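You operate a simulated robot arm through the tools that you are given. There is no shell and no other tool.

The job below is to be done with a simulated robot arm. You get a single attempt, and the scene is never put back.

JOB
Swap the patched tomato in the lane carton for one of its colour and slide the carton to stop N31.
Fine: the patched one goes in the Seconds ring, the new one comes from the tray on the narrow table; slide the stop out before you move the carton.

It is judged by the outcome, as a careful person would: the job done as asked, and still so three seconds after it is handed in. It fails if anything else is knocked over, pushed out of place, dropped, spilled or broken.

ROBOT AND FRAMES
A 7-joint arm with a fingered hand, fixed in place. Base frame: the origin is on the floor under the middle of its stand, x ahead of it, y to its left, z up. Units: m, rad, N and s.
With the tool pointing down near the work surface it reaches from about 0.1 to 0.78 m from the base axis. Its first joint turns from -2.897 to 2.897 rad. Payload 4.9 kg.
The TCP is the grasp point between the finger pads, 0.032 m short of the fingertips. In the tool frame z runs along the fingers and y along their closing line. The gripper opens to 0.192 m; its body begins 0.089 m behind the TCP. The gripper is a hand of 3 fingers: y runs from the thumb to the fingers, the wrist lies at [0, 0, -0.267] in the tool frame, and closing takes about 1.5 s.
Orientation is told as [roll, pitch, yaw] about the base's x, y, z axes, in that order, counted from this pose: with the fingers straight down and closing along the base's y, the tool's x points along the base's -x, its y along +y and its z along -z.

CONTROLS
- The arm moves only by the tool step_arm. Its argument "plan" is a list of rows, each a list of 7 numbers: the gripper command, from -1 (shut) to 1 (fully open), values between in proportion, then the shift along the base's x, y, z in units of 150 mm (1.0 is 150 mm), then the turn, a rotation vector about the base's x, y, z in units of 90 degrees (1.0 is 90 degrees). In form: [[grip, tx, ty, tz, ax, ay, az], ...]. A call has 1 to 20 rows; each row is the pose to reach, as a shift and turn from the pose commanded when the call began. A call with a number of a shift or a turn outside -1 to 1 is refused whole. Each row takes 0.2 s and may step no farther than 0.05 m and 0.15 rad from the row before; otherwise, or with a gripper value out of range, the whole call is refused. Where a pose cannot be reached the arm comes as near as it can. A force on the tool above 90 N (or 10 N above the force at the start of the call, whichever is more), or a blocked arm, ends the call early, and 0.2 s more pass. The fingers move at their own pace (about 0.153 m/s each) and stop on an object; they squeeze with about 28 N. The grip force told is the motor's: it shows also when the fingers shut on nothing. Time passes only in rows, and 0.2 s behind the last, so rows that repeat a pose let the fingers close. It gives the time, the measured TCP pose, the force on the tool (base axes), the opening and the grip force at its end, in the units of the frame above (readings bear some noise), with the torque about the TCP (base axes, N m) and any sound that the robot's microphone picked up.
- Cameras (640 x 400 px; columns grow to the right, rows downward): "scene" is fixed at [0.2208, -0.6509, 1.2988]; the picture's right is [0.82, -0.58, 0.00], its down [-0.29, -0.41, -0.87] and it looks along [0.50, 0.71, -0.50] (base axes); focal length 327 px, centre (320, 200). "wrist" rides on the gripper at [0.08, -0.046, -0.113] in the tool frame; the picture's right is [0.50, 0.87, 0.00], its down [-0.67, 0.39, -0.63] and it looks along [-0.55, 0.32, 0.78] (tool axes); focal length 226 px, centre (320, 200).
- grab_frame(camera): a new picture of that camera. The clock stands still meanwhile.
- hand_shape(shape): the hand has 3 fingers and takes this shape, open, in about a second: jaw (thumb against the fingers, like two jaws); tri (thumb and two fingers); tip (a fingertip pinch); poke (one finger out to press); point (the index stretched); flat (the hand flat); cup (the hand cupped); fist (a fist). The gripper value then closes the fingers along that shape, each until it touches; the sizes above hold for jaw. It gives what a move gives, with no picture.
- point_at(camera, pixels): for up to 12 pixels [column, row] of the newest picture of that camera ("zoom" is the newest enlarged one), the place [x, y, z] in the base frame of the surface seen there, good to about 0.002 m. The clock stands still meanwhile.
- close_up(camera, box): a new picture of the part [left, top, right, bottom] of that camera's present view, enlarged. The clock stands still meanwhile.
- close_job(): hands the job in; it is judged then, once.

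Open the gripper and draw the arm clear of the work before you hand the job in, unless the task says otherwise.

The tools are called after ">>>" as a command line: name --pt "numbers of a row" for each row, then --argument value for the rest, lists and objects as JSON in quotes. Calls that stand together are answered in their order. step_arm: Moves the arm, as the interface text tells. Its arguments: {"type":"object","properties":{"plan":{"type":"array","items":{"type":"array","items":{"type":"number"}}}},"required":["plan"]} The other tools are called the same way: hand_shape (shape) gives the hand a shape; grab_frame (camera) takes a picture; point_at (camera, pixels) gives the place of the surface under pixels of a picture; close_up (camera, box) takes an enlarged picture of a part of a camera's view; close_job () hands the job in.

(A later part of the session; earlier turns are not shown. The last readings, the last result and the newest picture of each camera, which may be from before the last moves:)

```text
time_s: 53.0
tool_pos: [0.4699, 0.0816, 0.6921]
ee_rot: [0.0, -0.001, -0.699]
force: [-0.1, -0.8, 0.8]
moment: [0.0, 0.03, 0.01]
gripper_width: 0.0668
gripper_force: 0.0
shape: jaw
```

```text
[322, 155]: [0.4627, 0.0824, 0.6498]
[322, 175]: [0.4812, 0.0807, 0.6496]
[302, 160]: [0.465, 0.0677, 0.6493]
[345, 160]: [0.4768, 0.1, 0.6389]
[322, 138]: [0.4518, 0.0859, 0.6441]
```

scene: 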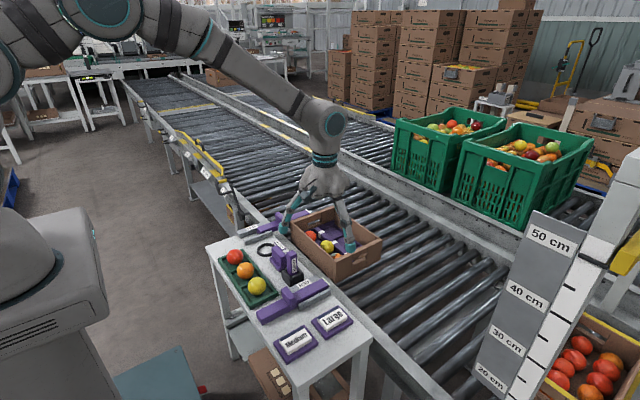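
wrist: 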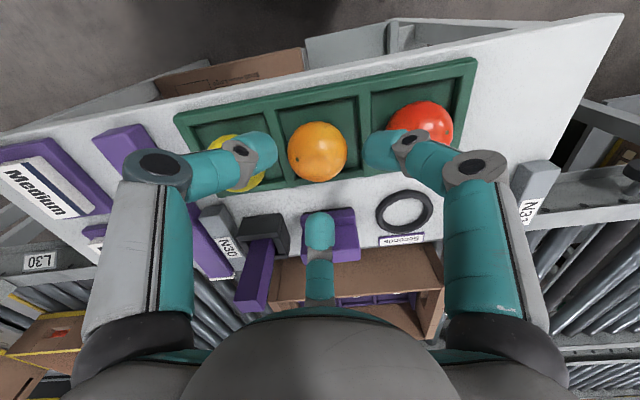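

The tomato is intact, centre now ≈(0.472, 0.079, 0.6275). I descend lower, TCP z≈0.657, and grip again.

>>> step_arm --pt "-0.35 0.01 -0.017 -0.08 0 0 0" --pt "-0.35 0.014 -0.017 -0.16 0 0 0" --pt "-0.35 0.014 -0.017 -0.23 0 0 0" --pt "-0.35 0.014 -0.017 -0.23 0 0 0"

>>> step_arm --pt "-0.6 0 0 0 0 0 0" --pt "-0.8 0 0 0 0 0 0" --pt "-1 0 0 0 0 0 0" --pt "-1 0 0 0 0 0 0" --pt "-1 0 0 0 0 0 0"

>>> grab_frame --camera "wrist"

>>> close_up --camera "scene" --box '[200, 215, 300, 315]'

```text
time_s: 54.0
tool_pos: [0.4729, 0.0783, 0.6578]
ee_rot: [0.002, -0.001, -0.698]
force: [0.7, 0.0, -0.2]
moment: [0.01, 0.0, 0.01]
gripper_width: 0.0629
gripper_force: 0.1
shape: jaw
```

```text
time_s: 55.2
tool_pos: [0.472, 0.078, 0.6573]
ee_rot: [0.0, 0.002, -0.697]
force: [-0.3, -0.1, 0.1]
moment: [-0.01, -0.03, -0.03]
gripper_width: 0.0432
gripper_force: 15.8
shape: jaw
```

```text
taken
```

wrist: 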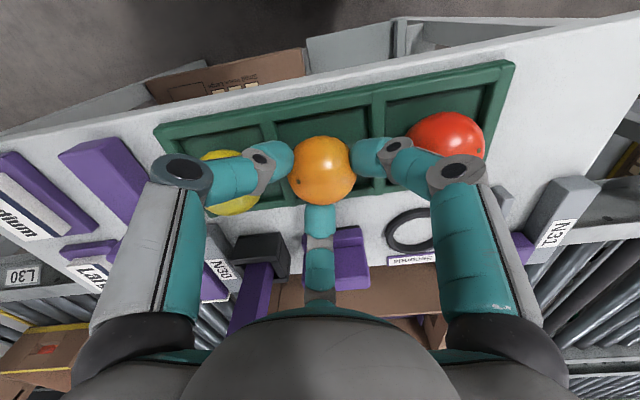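

```text
4.00 times, centred on (250, 265) of scene
```

zoom: 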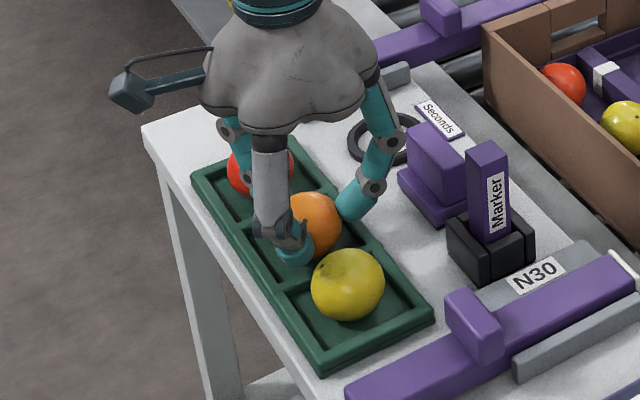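

Now the width is 0.043 with no vertical push—a good equatorial hold. I lift 5 mm to confirm.

>>> step_arm --pt "-1 0 0 0.012 0 0 0" --pt "-1 0 0 0.024 0 0 0" --pt "-1 0 0 0.036 0 0 0" --pt "-1 0 0 0.036 0 0 0"

>>> close_up --camera "scene" --box '[200, 215, 300, 315]'

>>> grab_frame --camera "wrist"

```text
time_s: 56.2
tool_pos: [0.4708, 0.0773, 0.6622]
ee_rot: [0.0, 0.001, -0.697]
force: [1.6, 0.0, -0.1]
moment: [-0.02, 0.0, 0.0]
gripper_width: 0.0432
gripper_force: 16.3
shape: jaw
```

```text
4.00 times, centred on (250, 265) of scene
```

zoom: 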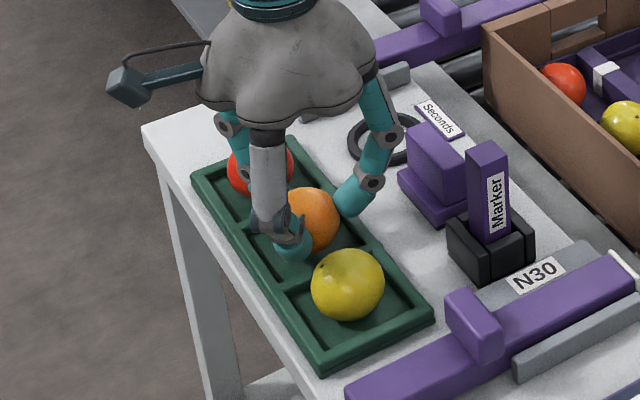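

```text
taken
```

wrist: 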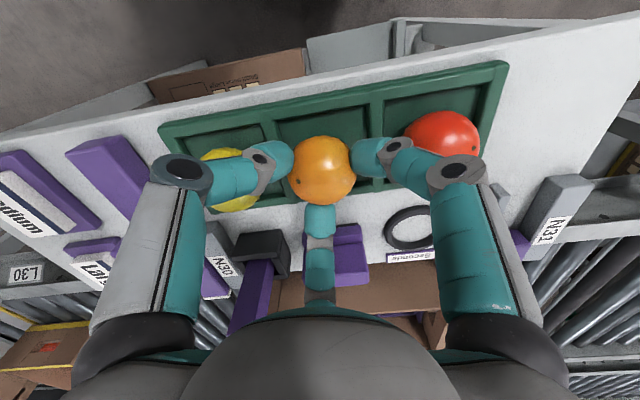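

It holds firmly (tomato rises with the hand), so TCP ≈30 mm above centre works. I set this tomato back down in its tray cell and release.

>>> step_arm --pt "-1 0 0 -0.012 0 0 0" --pt "-1 0 0 -0.024 0 0 0" --pt "-1 0 0 -0.034 0 0 0" --pt "-0.7 0 0 -0.034 0 0 0" --pt "-0.5 0 0 -0.034 0 0 0" --pt "-0.35 0 0 -0.034 0 0 0" --pt "-0.35 0 0 -0.034 0 0 0"

>>> step_arm --pt "-0.35 0 0 0.2 0 0 0" --pt "-0.35 0 0 0.5 0 0 0" --pt "-0.35 0 0 0.8 0 0 0" --pt "-0.35 0 0 1.0 0 0 0" --pt "-0.35 0 0 1.0 0 0 0"

>>> grab_frame --camera "wrist"

>>> close_up --camera "scene" --box '[200, 215, 300, 315]'

```text
time_s: 57.8
tool_pos: [0.4722, 0.0783, 0.6584]
ee_rot: [0.0, 0.002, -0.698]
force: [0.0, 0.1, -0.6]
moment: [0.02, 0.02, 0.0]
gripper_width: 0.0623
gripper_force: 0.0
shape: jaw
```

```text
time_s: 59.0
tool_pos: [0.4767, 0.082, 0.8065]
ee_rot: [0.001, -0.002, -0.698]
force: [-0.1, -1.1, 0.4]
moment: [-0.01, 0.01, -0.01]
gripper_width: 0.0621
gripper_force: 0.1
shape: jaw
```

```text
taken
```

wrist: 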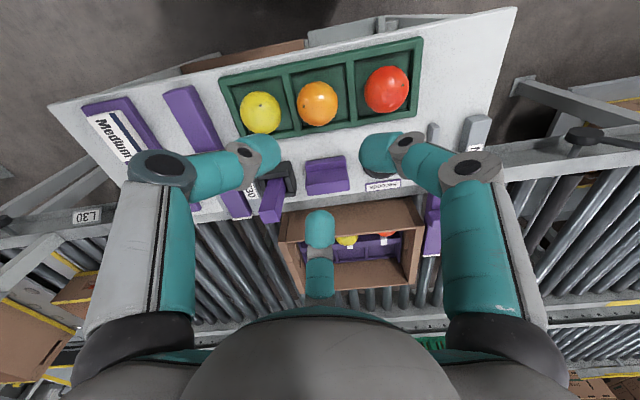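

```text
4.00 times, centred on (250, 265) of scene
```

zoom: 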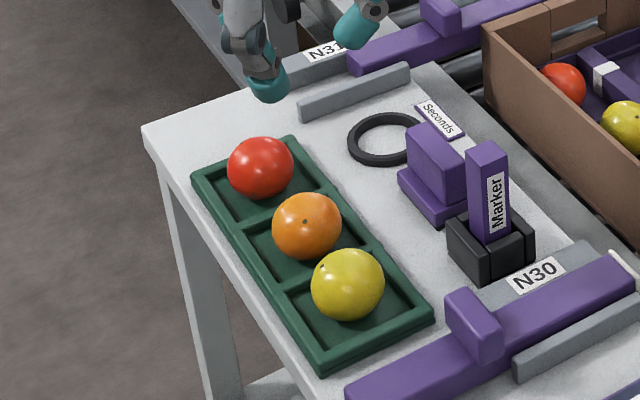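

The tray is as before. Now I go back to the carton, opening ~6 cm for now, with a 12° lean toward +y, stopping above the patched tomato at z≈0.72.

>>> step_arm --pt "-0.35 0.25 -0.04 0 0 0 0" --pt "-0.35 0.5 -0.09 0 0 0 0" --pt "-0.35 0.75 -0.13 0 0 0 0" --pt "-0.35 0.967 -0.175 0 0 0 0"

>>> step_arm --pt "-0.35 0.25 -0.04 0 -0.033 0 0.005" --pt "-0.35 0.5 -0.09 0 -0.067 0 0.01" --pt "-0.35 0.75 -0.13 -0.1 -0.1 0 0.017" --pt "-0.35 0.97 -0.177 -0.3 -0.133 0 0.022" --pt "-0.458 0.97 -0.177 -0.58 -0.133 0 0.022" --pt "-0.458 0.97 -0.177 -0.58 -0.133 0 0.022" --pt "-0.458 0.97 -0.177 -0.58 -0.133 0 0.022"

>>> grab_frame --camera "wrist"

>>> close_up --camera "wrist" --box '[240, 40, 460, 240]'

```text
time_s: 60.0
tool_pos: [0.6192, 0.0523, 0.8045]
ee_rot: [0.002, 0.0, -0.698]
force: [0.4, -1.1, -0.1]
moment: [-0.01, 0.03, -0.04]
gripper_width: 0.0623
gripper_force: 0.1
shape: jaw
```

```text
time_s: 61.6
tool_pos: [0.7623, 0.026, 0.7183]
ee_rot: [-0.162, -0.13, -0.653]
force: [-0.3, 0.2, 0.1]
moment: [-0.01, 0.02, -0.02]
gripper_width: 0.0527
gripper_force: 0.0
shape: jaw
```

```text
taken
```

wrist: 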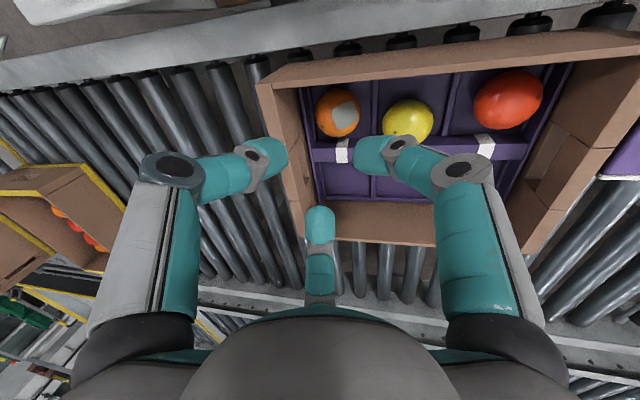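

```text
2.00 times, centred on (350, 140) of wrist
```

zoom: 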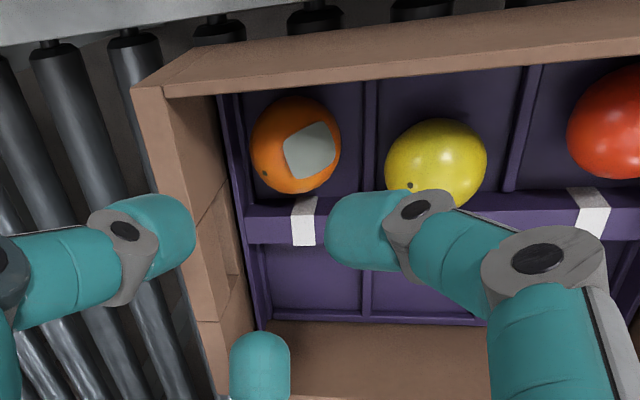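

The view is clear: patched at zoom (296,145), yellow (436,165). I re-measure the patched and yellow tomatoes from here.

>>> point_at --camera "zoom" --pixels '[[296, 145], [262, 145], [296, 105], [332, 150], [296, 185], [315, 125], [275, 120], [436, 165], [400, 160], [436, 128], [470, 160], [175, 100]]'

```text
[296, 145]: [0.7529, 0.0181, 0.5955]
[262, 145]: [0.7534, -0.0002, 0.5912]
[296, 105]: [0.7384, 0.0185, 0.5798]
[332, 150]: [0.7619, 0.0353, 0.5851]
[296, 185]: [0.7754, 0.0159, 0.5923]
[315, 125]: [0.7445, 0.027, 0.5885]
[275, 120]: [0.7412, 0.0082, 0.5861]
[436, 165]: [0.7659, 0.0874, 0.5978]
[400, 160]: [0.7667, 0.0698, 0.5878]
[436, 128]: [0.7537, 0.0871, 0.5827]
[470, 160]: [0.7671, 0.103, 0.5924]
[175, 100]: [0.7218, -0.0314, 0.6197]
```

Patched centre confirmed at (0.7607, 0.0155, 0.575); end-wall inner face y≈−0.031. I descend to TCP z≈0.635, just above the critical zone, and check clearances in the scene view.

>>> step_arm --pt "-0.458 0 0 -0.2 0 0 0" --pt "-0.458 0 0 -0.4 0 0 0" --pt "-0.458 0 0 -0.5 0 0 0" --pt "-0.458 0 0 -0.555 0 0 0" --pt "-0.458 0 0 -0.555 0 0 0"

>>> close_up --camera "scene" --box '[310, 205, 390, 285]'

>>> grab_frame --camera "wrist"

>>> close_up --camera "wrist" --box '[220, 60, 440, 260]'

```text
time_s: 62.8
tool_pos: [0.7622, 0.0271, 0.6352]
ee_rot: [-0.164, -0.133, -0.653]
force: [0.2, 0.5, -0.6]
moment: [0.0, 0.03, 0.01]
gripper_width: 0.0523
gripper_force: 0.0
shape: jaw
```

```text
5.00 times, centred on (350, 245) of scene
```

zoom: 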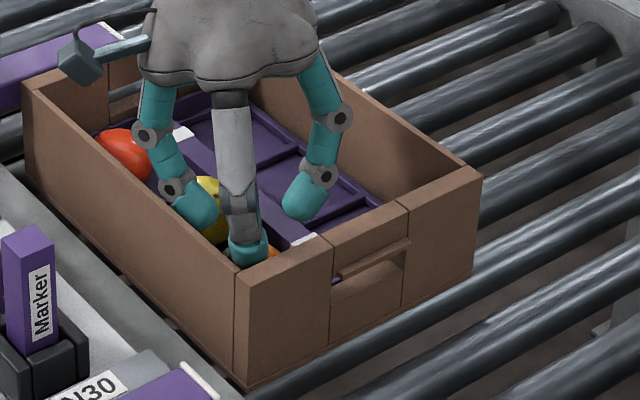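

```text
taken
```

wrist: 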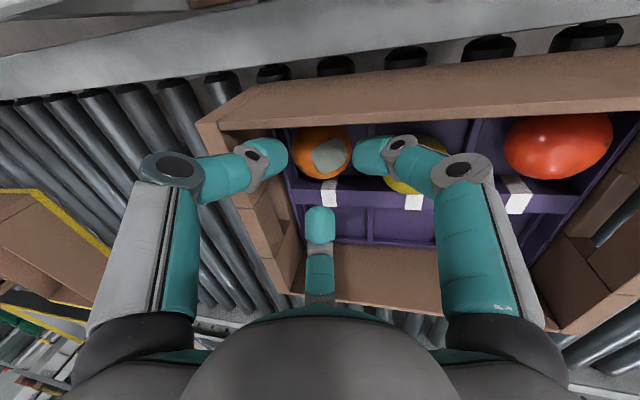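

```text
2.00 times, centred on (330, 160) of wrist
```

zoom: 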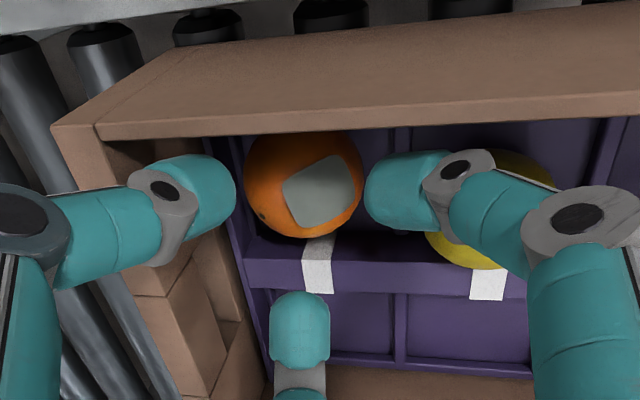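

The thumb tip (zoom (205,200)) is inside the end wall, the other tips at (405,190) and (300,335). I measure the thumb's outer side and wall top to judge clearance on further descent.

>>> point_at --camera "zoom" --pixels '[[210, 195], [190, 180], [165, 190], [150, 205], [120, 220], [185, 260], [90, 135], [405, 185], [300, 325], [180, 220], [305, 180], [270, 150]]'

>>> close_up --camera "scene" --box '[330, 225, 370, 275]'

>>> point_at --camera "zoom" --pixels '[[320, 260], [320, 230], [320, 200], [350, 255], [300, 255], [320, 150], [290, 200], [345, 200], [320, 275], [340, 300], [280, 300], [400, 250]]'

```text
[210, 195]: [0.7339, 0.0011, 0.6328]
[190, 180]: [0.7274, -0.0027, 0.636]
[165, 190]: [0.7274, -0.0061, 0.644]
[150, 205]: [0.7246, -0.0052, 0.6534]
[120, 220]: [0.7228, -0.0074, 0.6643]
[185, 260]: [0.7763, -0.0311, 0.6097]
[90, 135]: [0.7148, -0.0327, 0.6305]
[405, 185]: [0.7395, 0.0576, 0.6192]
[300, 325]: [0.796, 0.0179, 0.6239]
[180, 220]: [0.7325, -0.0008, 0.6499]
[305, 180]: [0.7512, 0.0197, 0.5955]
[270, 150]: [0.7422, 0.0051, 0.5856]
```

```text
8.00 times, centred on (350, 250) of scene
```

zoom: 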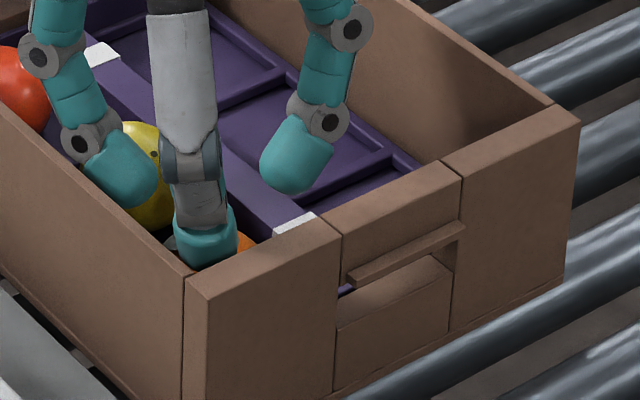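

```text
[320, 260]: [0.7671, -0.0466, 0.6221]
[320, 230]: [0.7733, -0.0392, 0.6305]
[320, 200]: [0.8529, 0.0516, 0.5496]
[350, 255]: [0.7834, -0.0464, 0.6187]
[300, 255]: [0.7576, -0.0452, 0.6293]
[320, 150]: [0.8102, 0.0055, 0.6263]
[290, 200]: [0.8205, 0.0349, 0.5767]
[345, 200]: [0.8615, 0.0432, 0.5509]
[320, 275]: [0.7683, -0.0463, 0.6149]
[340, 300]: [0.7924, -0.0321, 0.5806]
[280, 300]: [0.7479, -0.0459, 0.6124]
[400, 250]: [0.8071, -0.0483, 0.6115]
```

I now measure the thumb's outer face from the scene zoom: tip (205,240), distal joint (195,170), and the near wall's inner edge.

>>> point_at --camera "zoom" --pixels '[[205, 250], [210, 230], [200, 210], [195, 185], [190, 150], [185, 100], [225, 235], [185, 235], [170, 255], [190, 268], [130, 185], [300, 180]]'

```text
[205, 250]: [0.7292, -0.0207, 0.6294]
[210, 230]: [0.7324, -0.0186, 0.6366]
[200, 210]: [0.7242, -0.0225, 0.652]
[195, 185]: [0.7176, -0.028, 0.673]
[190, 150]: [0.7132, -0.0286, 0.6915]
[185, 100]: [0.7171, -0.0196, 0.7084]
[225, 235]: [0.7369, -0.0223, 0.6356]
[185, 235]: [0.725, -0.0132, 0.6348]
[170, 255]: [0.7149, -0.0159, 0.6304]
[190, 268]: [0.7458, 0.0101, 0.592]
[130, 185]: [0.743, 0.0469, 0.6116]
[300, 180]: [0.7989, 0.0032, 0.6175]
```

The thumb's outer face will pass near the near wall, so I measure that wall's inner top edge precisely in a new wrist zoom.

>>> close_up --camera "wrist" --box '[220, 80, 380, 180]'

>>> point_at --camera "zoom" --pixels '[[300, 140], [300, 155], [300, 165], [300, 172], [400, 150], [400, 158], [400, 165], [200, 165], [200, 180], [140, 180], [300, 120], [300, 100]]'

```text
4.00 times, centred on (300, 130) of wrist
```

zoom: 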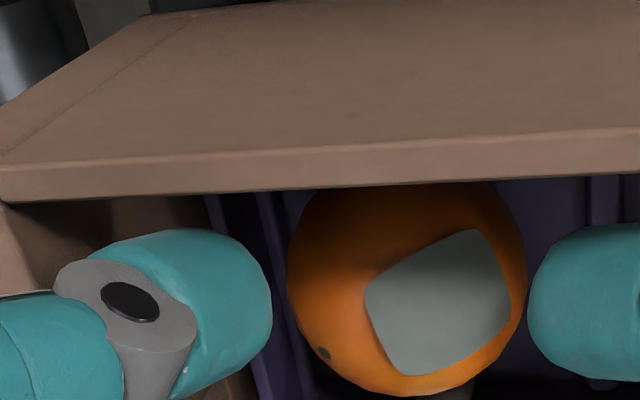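

```text
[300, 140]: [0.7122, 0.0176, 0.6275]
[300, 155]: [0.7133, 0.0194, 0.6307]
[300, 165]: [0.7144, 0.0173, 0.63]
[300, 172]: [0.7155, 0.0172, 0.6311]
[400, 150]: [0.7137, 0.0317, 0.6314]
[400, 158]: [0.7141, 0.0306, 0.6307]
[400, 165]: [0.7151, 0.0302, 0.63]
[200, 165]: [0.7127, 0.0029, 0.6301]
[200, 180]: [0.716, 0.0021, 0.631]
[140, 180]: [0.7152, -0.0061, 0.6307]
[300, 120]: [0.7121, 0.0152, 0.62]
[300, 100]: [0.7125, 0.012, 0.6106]
```

The near wall is thin (inner face x≈0.717). I descend first to TCP z≈0.618, then shift slightly +x,+y to ease the tomato away from the walls, then finish the descent.

>>> step_arm --pt "-0.44 0 0 -0.06 0 0 0.01" --pt "-0.44 0 0 -0.115 0 0 0.022" --pt "-0.44 0.01 0.01 -0.115 0 0 0.022" --pt "-0.44 0.02 0.02 -0.115 0 0 0.022" --pt "-0.44 0.02 0.02 -0.115 0 0 0.022"

>>> grab_frame --camera "wrist"

>>> close_up --camera "wrist" --box '[220, 60, 440, 260]'

>>> close_up --camera "scene" --box '[310, 220, 390, 280]'

```text
time_s: 64.0
tool_pos: [0.7654, 0.0299, 0.62]
ee_rot: [-0.163, -0.131, -0.617]
force: [-0.2, -0.2, 0.0]
moment: [-0.03, -0.03, 0.02]
gripper_width: 0.0536
gripper_force: 0.1
shape: jaw
```

```text
taken
```

wrist: 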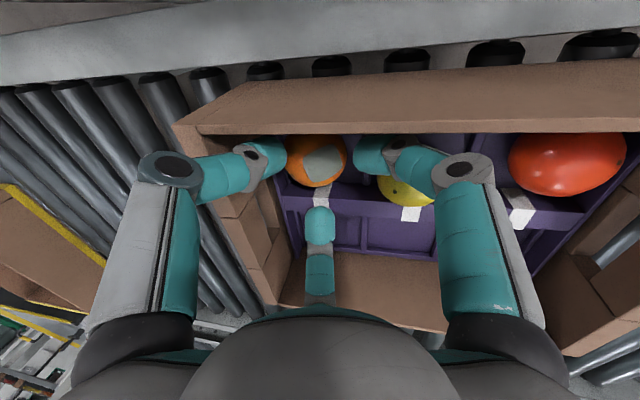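

```text
2.00 times, centred on (330, 160) of wrist
```

zoom: 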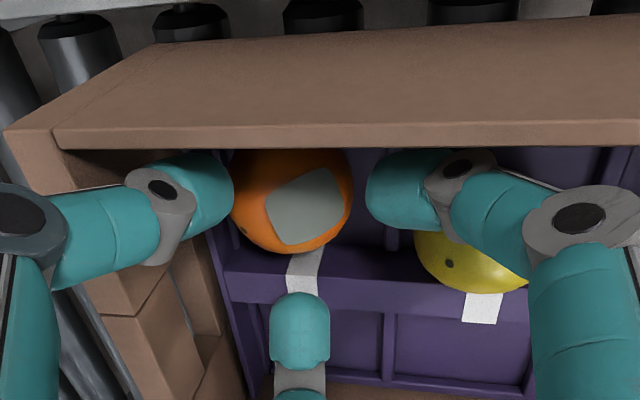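

```text
6.67 times, centred on (350, 250) of scene
```

zoom: 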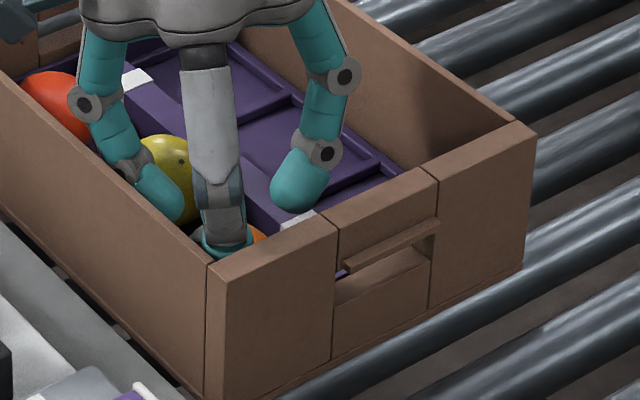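

No contact forces yet; the tips straddle the tomato. I lower the last ~14 mm in small steps with the force limit watching.

>>> step_arm --pt "-0.44 0 0 -0.025 0 0 0" --pt "-0.44 0 0 -0.05 0 0 0" --pt "-0.44 0 0 -0.075 0 0 0" --pt "-0.44 0 0 -0.097 0 0 0" --pt "-0.44 0 0 -0.097 0 0 0"

>>> grab_frame --camera "wrist"

>>> close_up --camera "wrist" --box '[220, 60, 440, 260]'

>>> close_up --camera "scene" --box '[310, 220, 390, 280]'

```text
time_s: 65.2
tool_pos: [0.7667, 0.0298, 0.6081]
ee_rot: [-0.16, -0.136, -0.616]
force: [0.3, -1.7, 13.8]
moment: [-0.29, -0.17, 0.02]
gripper_width: 0.0551
gripper_force: 0.0
shape: jaw
```

```text
taken
```

wrist: 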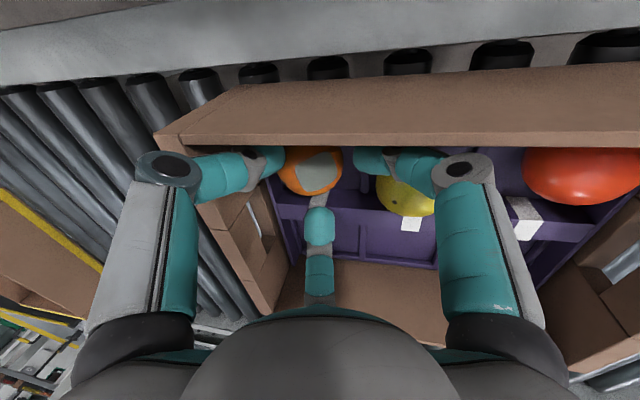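

```text
2.00 times, centred on (330, 160) of wrist
```

zoom: 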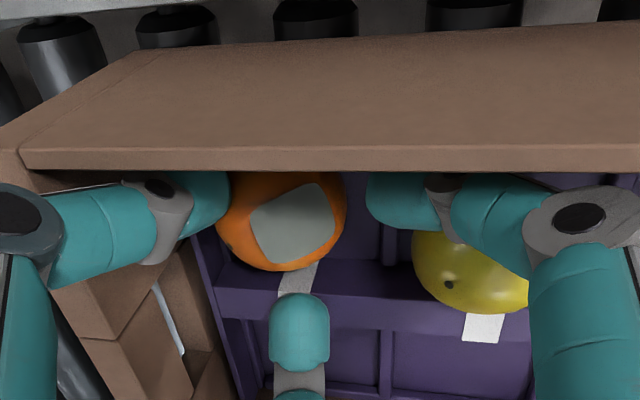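

```text
6.67 times, centred on (350, 250) of scene
```

zoom: 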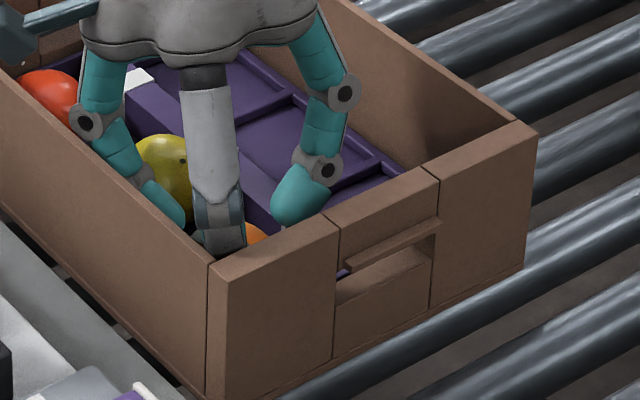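

Contact at z≈0.608: 13.8 N, from the +x finger touching the divider and the thumb touching the fruit. I rise 5 mm, narrow the opening to ~4.8 cm and shift 3 mm back toward the thumb so both clear.

>>> step_arm --pt "-0.44 0 0 0.033 0 0 0" --pt "-0.5 -0.01 -0.01 0.033 0 0 0" --pt "-0.5 -0.02 -0.02 0.033 0 0 0" --pt "-0.5 -0.02 -0.02 0.033 0 0 0"

>>> close_up --camera "wrist" --box '[220, 60, 440, 260]'

>>> point_at --camera "zoom" --pixels '[[290, 200], [250, 210], [340, 210], [290, 255], [215, 195], [385, 195], [300, 310]]'

```text
time_s: 66.2
tool_pos: [0.7612, 0.0269, 0.6086]
ee_rot: [-0.163, -0.129, -0.618]
force: [-0.6, 0.3, -0.3]
moment: [-0.03, -0.01, 0.04]
gripper_width: 0.0483
gripper_force: 0.0
shape: jaw
```

```text
2.00 times, centred on (330, 160) of wrist
```

zoom: 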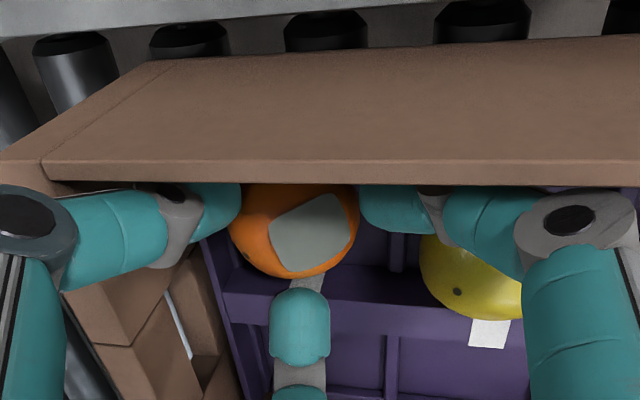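

```text
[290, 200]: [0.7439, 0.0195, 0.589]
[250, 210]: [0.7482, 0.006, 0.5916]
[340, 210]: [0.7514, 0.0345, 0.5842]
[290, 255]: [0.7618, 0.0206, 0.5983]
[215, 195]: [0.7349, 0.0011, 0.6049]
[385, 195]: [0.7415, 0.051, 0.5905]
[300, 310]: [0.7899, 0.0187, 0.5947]
```

No force now and the tomato is centred between the tips. I lower another 4–5 mm.

>>> step_arm --pt "-0.5 0 0 -0.01 0 0 0" --pt "-0.5 0 0 -0.02 0 0 0" --pt "-0.5 0 0 -0.032 0 0 0" --pt "-0.5 0 0 -0.032 0 0 0"

>>> close_up --camera "wrist" --box '[220, 60, 440, 260]'

```text
time_s: 67.2
tool_pos: [0.7629, 0.026, 0.605]
ee_rot: [-0.162, -0.13, -0.618]
force: [0.1, 0.1, 1.2]
moment: [-0.02, 0.06, 0.02]
gripper_width: 0.0484
gripper_force: 0.0
shape: jaw
```

```text
2.00 times, centred on (330, 160) of wrist
```

zoom: 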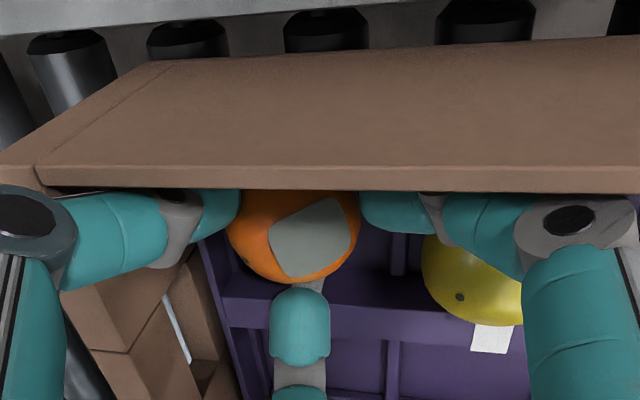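

At z=0.605 with only ~1 N. I go 2 mm lower and then close on the tomato.

>>> step_arm --pt "-0.5 0 0 -0.007 0 0 0" --pt "-0.5 0 0 -0.013 0 0 0" --pt "-0.5 0 0 -0.013 0 0 0"

>>> step_arm --pt "-0.7 0 0 0 0 0 0" --pt "-0.85 0 0 0 0 0 0" --pt "-1 0 0 0 0 0 0" --pt "-1 0 0 0 0 0 0" --pt "-1 0 0 0 0 0 0"

>>> close_up --camera "wrist" --box '[220, 60, 440, 260]'

```text
time_s: 68.0
tool_pos: [0.7629, 0.0267, 0.6055]
ee_rot: [-0.16, -0.131, -0.619]
force: [-0.3, -1.1, 3.6]
moment: [-0.09, 0.07, 0.06]
gripper_width: 0.0483
gripper_force: 0.0
shape: jaw
```

```text
time_s: 69.2
tool_pos: [0.7614, 0.025, 0.6036]
ee_rot: [-0.16, -0.132, -0.618]
force: [1.8, 0.1, 5.6]
moment: [-0.05, 0.0, 0.01]
gripper_width: 0.0395
gripper_force: 15.8
shape: jaw
```

```text
2.00 times, centred on (330, 160) of wrist
```

zoom: 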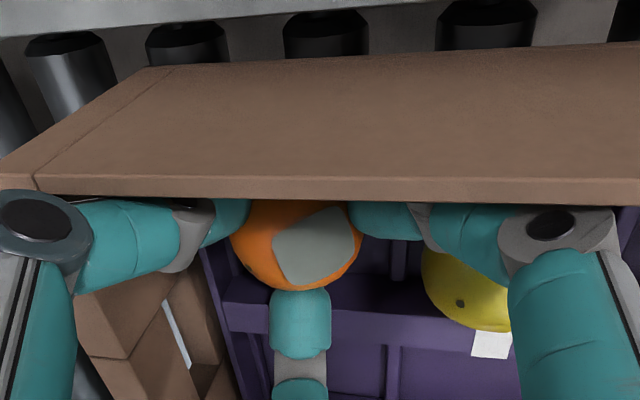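

Closed at width 0.0395 with a small vertical force. I lift gently 4 mm to see whether it stays held.

>>> step_arm --pt "-1 0 0 0.007 0 0 0" --pt "-1 0 0 0.014 0 0 0" --pt "-1 0 0 0.021 0 0 0" --pt "-1 0 0 0.028 0 0 0" --pt "-1 0 0 0.028 0 0 0"

>>> close_up --camera "wrist" --box '[220, 60, 440, 260]'

```text
time_s: 70.4
tool_pos: [0.7628, 0.0257, 0.6069]
ee_rot: [-0.163, -0.131, -0.617]
force: [0.0, -0.5, -0.3]
moment: [0.01, -0.01, -0.01]
gripper_width: 0.0394
gripper_force: 16.2
shape: jaw
```

```text
2.00 times, centred on (330, 160) of wrist
```

zoom: 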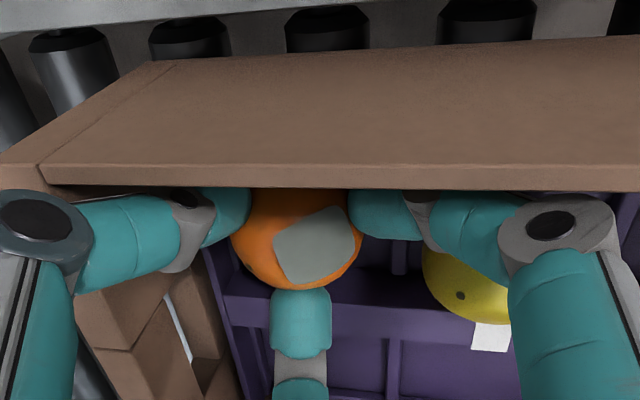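

The width stays 0.0394 and the fruit moves with the fingers. I continue lifting slowly and steadily out of the carton.

>>> step_arm --pt "-1 0 0 0.03 0 0 0" --pt "-1 0 0 0.06 0 0 0" --pt "-1 0 0 0.1 0 0 0" --pt "-1 0 0 0.14 0 0 0" --pt "-1 0 0 0.18 0 0 0" --pt "-1 0 0 0.22 0 0 0" --pt "-1 0 0 0.26 0 0 0" --pt "-1 0 0 0.3 0 0 0" --pt "-1 0 0 0.3 0 0 0"

>>> close_up --camera "wrist" --box '[220, 60, 440, 260]'

>>> close_up --camera "scene" --box '[290, 190, 400, 290]'

```text
time_s: 72.4
tool_pos: [0.7628, 0.0266, 0.6512]
ee_rot: [-0.165, -0.131, -0.618]
force: [0.1, 0.0, -1.0]
moment: [0.01, -0.03, 0.03]
gripper_width: 0.0393
gripper_force: 15.7
shape: jaw
```

```text
2.00 times, centred on (330, 160) of wrist
```

zoom: 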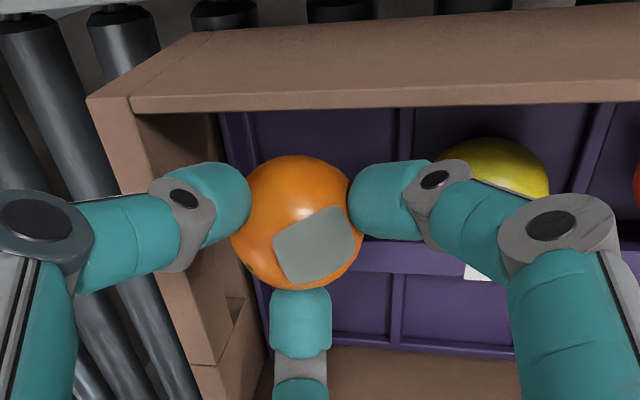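

```text
4.00 times, centred on (345, 240) of scene
```

zoom: 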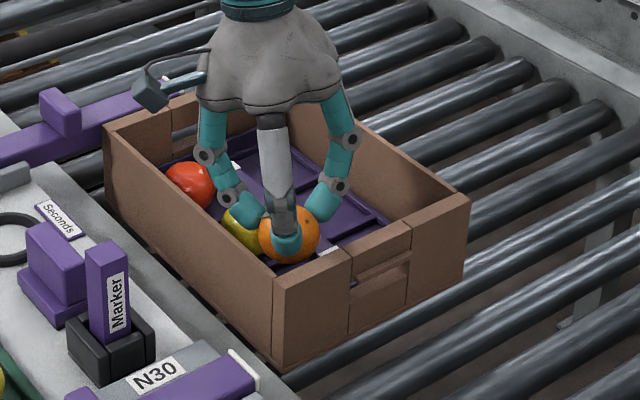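

The patched tomato is held securely and out of its cell. I lift to z≈0.75, straighten the tilt, and carry it toward the ring.

>>> step_arm --pt "-1 0 0 0.15 0 0 0" --pt "-1 0 0 0.3 0 0 0" --pt "-1 0 0 0.45 0 0 0" --pt "-1 0 0 0.6 0.03 0 0" --pt "-1 -0.1 0.05 0.66 0.065 0 0" --pt "-1 -0.25 0.15 0.66 0.1 0 0" --pt "-1 -0.4 0.25 0.66 0.133 0 0" --pt "-1 -0.4 0.25 0.66 0.133 0 0"

>>> step_arm --pt "-1 -0.15 0.12 0 0 0 0" --pt "-1 -0.3 0.24 0 0 0 0" --pt "-1 -0.45 0.36 0 0 0 0" --pt "-1 -0.6 0.48 0 0 0 0" --pt "-1 -0.75 0.58 0 0 0 0" --pt "-1 -0.83 0.64 0 0 0 0" --pt "-1 -0.83 0.64 0 0 0 0"

>>> grab_frame --camera "wrist"

>>> grab_frame --camera "scene"

>>> close_up --camera "scene" --box '[230, 190, 330, 280]'

```text
time_s: 74.2
tool_pos: [0.7011, 0.0617, 0.752]
ee_rot: [0.008, -0.008, -0.63]
force: [-0.5, 0.6, -1.0]
moment: [-0.01, 0.0, -0.01]
gripper_width: 0.0383
gripper_force: 16.0
shape: jaw
```

```text
time_s: 75.8
tool_pos: [0.5764, 0.1584, 0.7522]
ee_rot: [0.007, -0.009, -0.631]
force: [1.0, 1.2, 0.0]
moment: [0.0, -0.01, -0.01]
gripper_width: 0.0384
gripper_force: 15.6
shape: jaw
```

```text
taken
```

wrist: 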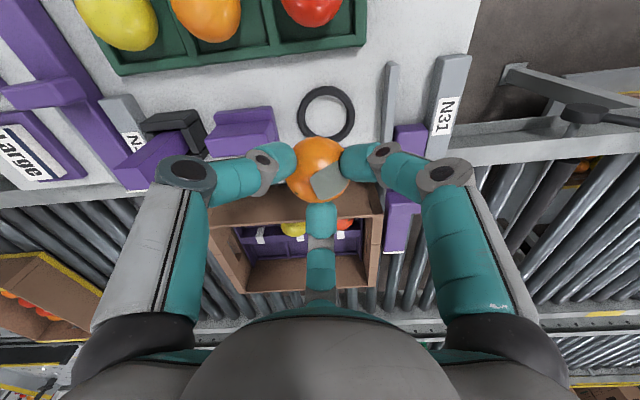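

```text
taken
```

scene: 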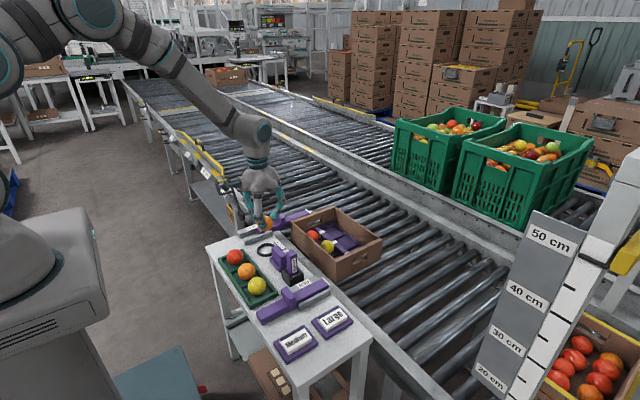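

```text
4.44 times, centred on (280, 235) of scene
```

zoom: 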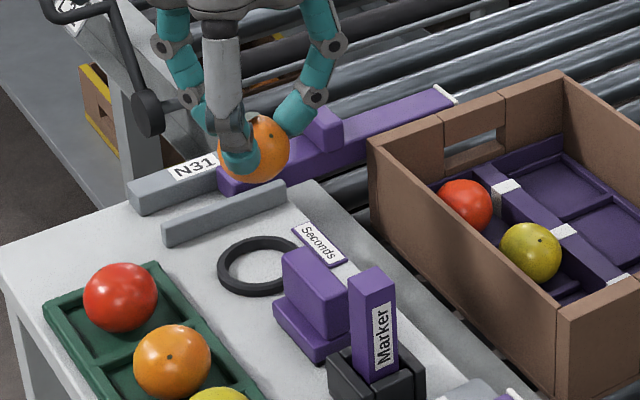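

The patched tomato hangs above the table near the ring, which the wrist camera sees at (327,112). I enlarge and measure the ring.

>>> close_up --camera "wrist" --box '[270, 70, 390, 150]'

```text
5.00 times, centred on (330, 110) of wrist
```

zoom: 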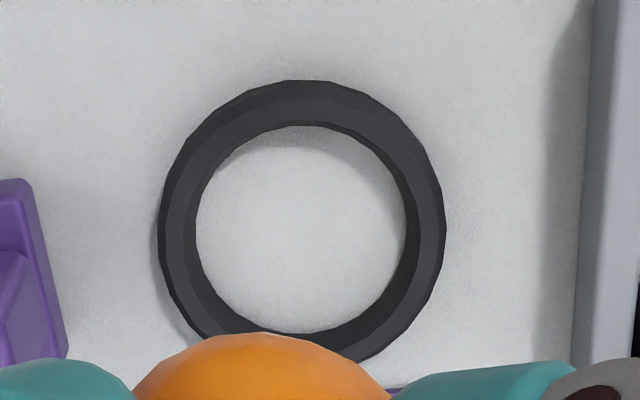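

The ring's top face spans roughly from zoom (170,215) to (440,215), inner hole (200–405, 128–330). I measure points around it.

>>> point_at --camera "zoom" --pixels '[[178, 225], [430, 225], [305, 100], [300, 230], [240, 125], [375, 125], [200, 310], [405, 300], [300, 128], [200, 225], [405, 225], [300, 325]]'

```text
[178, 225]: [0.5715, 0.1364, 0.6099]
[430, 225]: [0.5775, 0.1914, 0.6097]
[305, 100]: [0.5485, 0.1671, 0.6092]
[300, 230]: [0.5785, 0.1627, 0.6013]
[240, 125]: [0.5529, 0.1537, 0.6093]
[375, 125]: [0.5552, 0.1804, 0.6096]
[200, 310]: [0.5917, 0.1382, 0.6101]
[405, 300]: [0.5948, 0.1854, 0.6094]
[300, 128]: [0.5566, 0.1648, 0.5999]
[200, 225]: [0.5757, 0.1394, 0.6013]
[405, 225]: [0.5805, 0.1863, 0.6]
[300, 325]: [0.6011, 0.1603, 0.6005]
```

Ring centre ≈(0.578, 0.163), inner radius ≈0.023, top z≈0.610. Now I check where the tomato sits relative to the TCP.

>>> point_at --camera "wrist" --pixels '[[318, 168], [318, 148], [300, 165], [338, 165], [318, 190], [330, 178]]'

>>> point_at --camera "scene" --pixels '[[264, 224], [267, 221], [262, 228], [268, 228]]'

```text
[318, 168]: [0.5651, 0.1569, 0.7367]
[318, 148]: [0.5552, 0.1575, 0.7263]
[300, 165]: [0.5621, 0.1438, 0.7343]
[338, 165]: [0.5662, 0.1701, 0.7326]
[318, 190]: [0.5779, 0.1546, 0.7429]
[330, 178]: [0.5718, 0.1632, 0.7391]
```

```text
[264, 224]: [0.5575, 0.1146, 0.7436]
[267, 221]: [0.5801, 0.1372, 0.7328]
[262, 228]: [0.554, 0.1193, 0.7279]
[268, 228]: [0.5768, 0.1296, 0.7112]
```

Tomato centre is ≈(0.578, 0.155, 0.717), i.e. 35 mm below the TCP. I shift +8 mm in y over the ring and descend most of the way.

>>> step_arm --pt "-1 0 0.025 -0.08 0 0 0" --pt "-1 0 0.053 -0.2 0 0 0" --pt "-1 0 0.053 -0.32 0 0 0" --pt "-1 0 0.053 -0.42 0 0 0" --pt "-1 0 0.053 -0.45 0 0 0" --pt "-1 0 0.053 -0.45 0 0 0"

>>> grab_frame --camera "wrist"

>>> close_up --camera "scene" --box '[230, 200, 310, 270]'

>>> close_up --camera "wrist" --box '[240, 90, 400, 220]'

```text
time_s: 77.2
tool_pos: [0.5781, 0.1665, 0.6837]
ee_rot: [0.006, -0.009, -0.63]
force: [0.4, 0.4, -0.8]
moment: [-0.01, -0.04, -0.02]
gripper_width: 0.0386
gripper_force: 15.9
shape: jaw
```

```text
taken
```

wrist: 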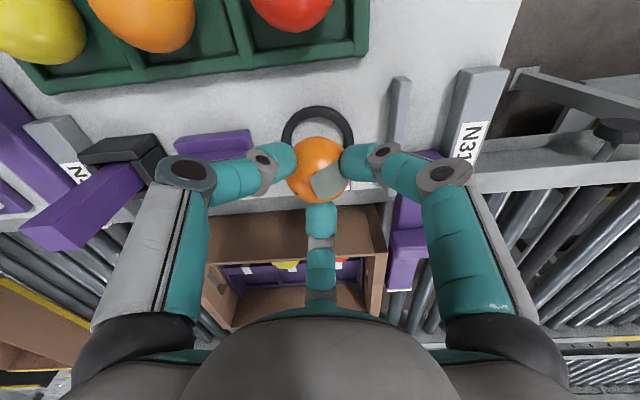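

```text
5.71 times, centred on (270, 235) of scene
```

zoom: 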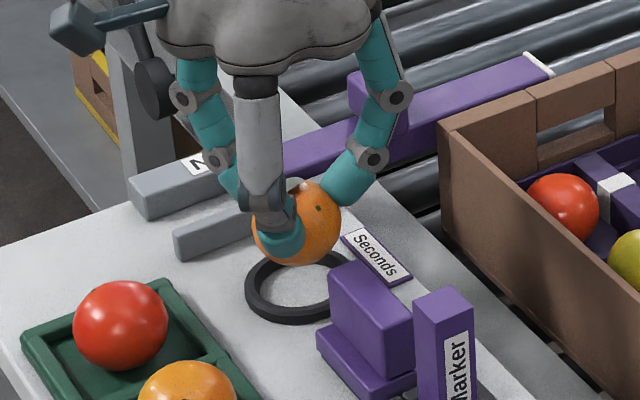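

```text
3.08 times, centred on (320, 155) of wrist
```

zoom: 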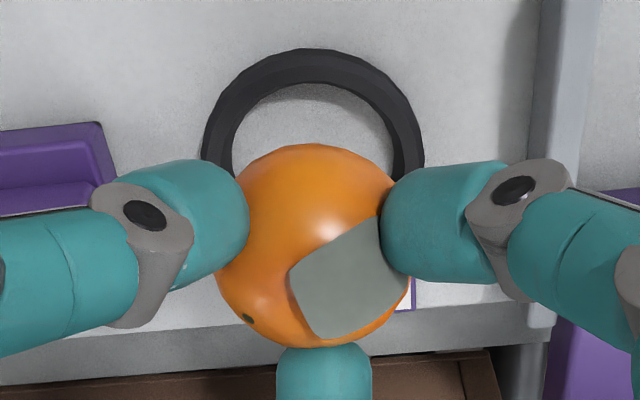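

The tomato hovers over the ring, seemingly aligned. I measure both again for the final approach.

>>> point_at --camera "zoom" --pixels '[[218, 150], [408, 150], [312, 65], [240, 95], [385, 95], [312, 245], [312, 175], [260, 230], [360, 200], [312, 310]]'

```text
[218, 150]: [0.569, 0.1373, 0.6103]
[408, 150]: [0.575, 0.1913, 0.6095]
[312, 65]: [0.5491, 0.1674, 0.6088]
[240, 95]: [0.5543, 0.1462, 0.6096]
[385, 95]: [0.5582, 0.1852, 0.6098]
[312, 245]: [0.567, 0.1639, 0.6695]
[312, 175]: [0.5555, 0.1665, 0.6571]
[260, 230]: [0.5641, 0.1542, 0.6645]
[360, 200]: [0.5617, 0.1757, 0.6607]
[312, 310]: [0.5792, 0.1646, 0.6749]
```

Tomato centre ≈(0.580, 0.162, 0.649), ring ≈(0.578, 0.164). I correct by 2 mm and lower ~23 mm onto the table inside the ring, watching force.

>>> step_arm --pt "-1 -0.013 0.012 -0.04 0 0 0" --pt "-1 -0.013 0.012 -0.08 0 0 0" --pt "-1 -0.013 0.012 -0.115 0 0 0" --pt "-1 -0.013 0.012 -0.14 0 0 0" --pt "-1 -0.013 0.012 -0.15 0 0 0" --pt "-1 -0.013 0.012 -0.15 0 0 0"

>>> close_up --camera "scene" --box '[230, 200, 310, 270]'

>>> close_up --camera "wrist" --box '[240, 90, 400, 220]'

```text
time_s: 78.6
tool_pos: [0.5767, 0.1684, 0.6614]
ee_rot: [0.006, -0.009, -0.63]
force: [-0.5, -0.1, -1.2]
moment: [-0.01, 0.0, 0.0]
gripper_width: 0.0384
gripper_force: 15.5
shape: jaw
```

```text
5.71 times, centred on (270, 235) of scene
```

zoom: 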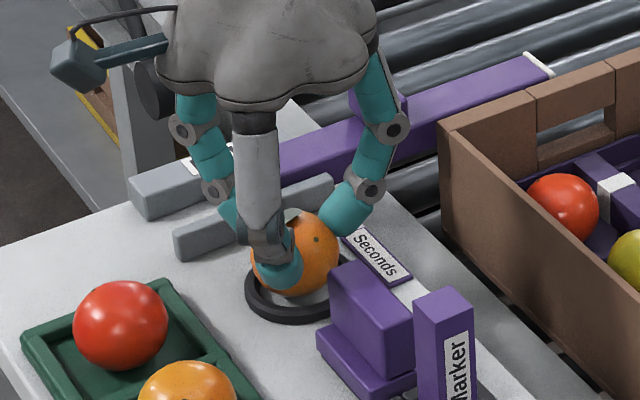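

```text
3.08 times, centred on (320, 155) of wrist
```

zoom: 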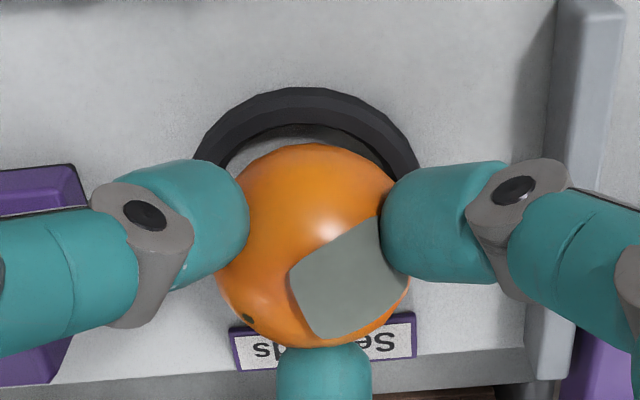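

The tomato is inside the ring, just above the table. I lower 2 mm more to touch down.

>>> step_arm --pt "-1 0 0 -0.007 0 0 0" --pt "-1 0 0 -0.014 0 0 0" --pt "-1 0 0 -0.014 0 0 0"

```text
time_s: 79.4
tool_pos: [0.5767, 0.1697, 0.6594]
ee_rot: [0.006, -0.009, -0.631]
force: [-0.3, 0.2, -0.1]
moment: [-0.04, 0.04, 0.05]
gripper_width: 0.0383
gripper_force: 16.4
shape: jaw
```

Force is still near zero; I lower another 1.5 mm to make sure it rests before releasing.

>>> step_arm --pt "-1 0 0 -0.005 0 0 0" --pt "-1 0 0 -0.01 0 0 0" --pt "-1 0 0 -0.01 0 0 0"

>>> close_up --camera "scene" --box '[230, 200, 310, 270]'

```text
time_s: 80.2
tool_pos: [0.5766, 0.1691, 0.6582]
ee_rot: [0.007, -0.009, -0.629]
force: [-1.3, 1.0, 5.8]
moment: [0.01, 0.02, -0.02]
gripper_width: 0.0388
gripper_force: 15.8
shape: jaw
```

```text
5.71 times, centred on (270, 235) of scene
```

zoom: 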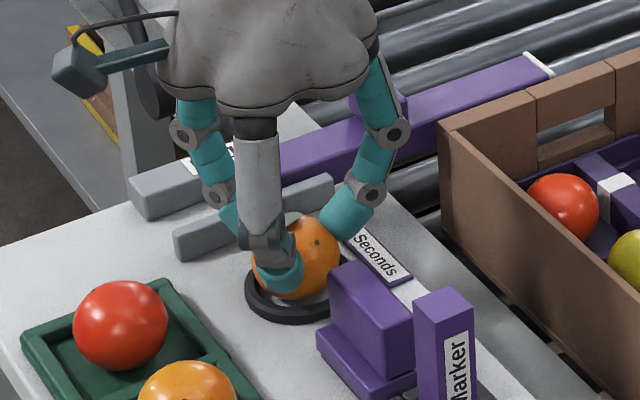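

Touchdown at 5.8 N. I open the fingers gradually and rise straight up.

>>> step_arm --pt "-0.55 0 0 0.003 0 0 0" --pt "-0.45 0 0 0.003 0 0 0" --pt "-0.35 0 0 0.003 0 0 0" --pt "-0.3 0 0 0.003 0 0 0" --pt "-0.3 0 0 0.003 0 0 0"

>>> step_arm --pt "-0.3 0 0 0.05 0 0 0" --pt "-0.3 0 0 0.15 0 0 0" --pt "-0.3 0 0 0.35 0 0 0" --pt "-0.3 0 0 0.6 0 0 0" --pt "-0.3 0 0 0.85 0 0 0" --pt "-0.3 0 0 1.0 0 0 0" --pt "-0.3 0 0 1.0 0 0 0"

>>> grab_frame --camera "wrist"

>>> close_up --camera "scene" --box '[220, 200, 320, 290]'

```text
time_s: 81.4
tool_pos: [0.5761, 0.1701, 0.6578]
ee_rot: [0.008, -0.009, -0.629]
force: [-0.1, 1.2, -0.2]
moment: [0.02, 0.03, 0.0]
gripper_width: 0.0667
gripper_force: 0.0
shape: jaw
```

```text
time_s: 83.0
tool_pos: [0.575, 0.1697, 0.809]
ee_rot: [0.008, -0.009, -0.63]
force: [0.4, -0.2, 0.4]
moment: [0.0, 0.02, 0.0]
gripper_width: 0.0669
gripper_force: 0.0
shape: jaw
```

```text
taken
```

wrist: 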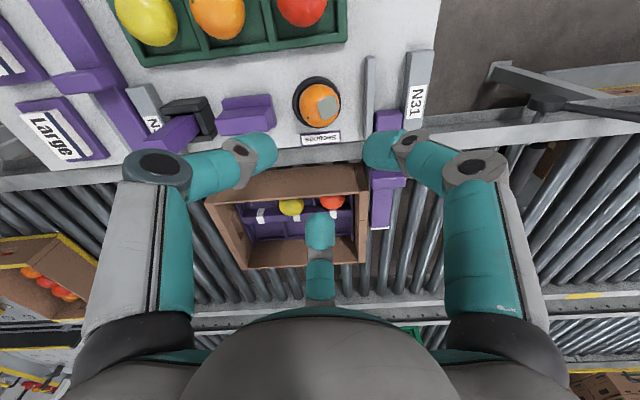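

```text
4.44 times, centred on (270, 245) of scene
```

zoom: 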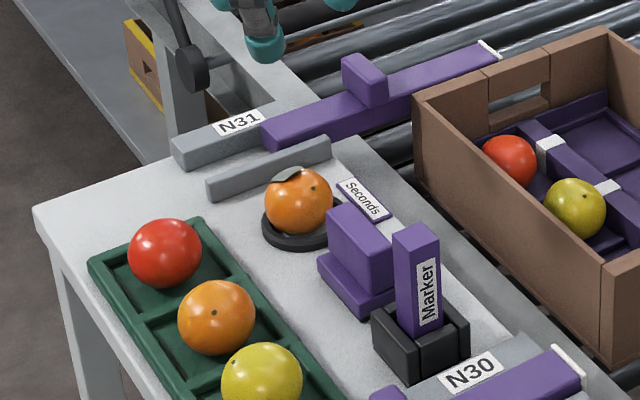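

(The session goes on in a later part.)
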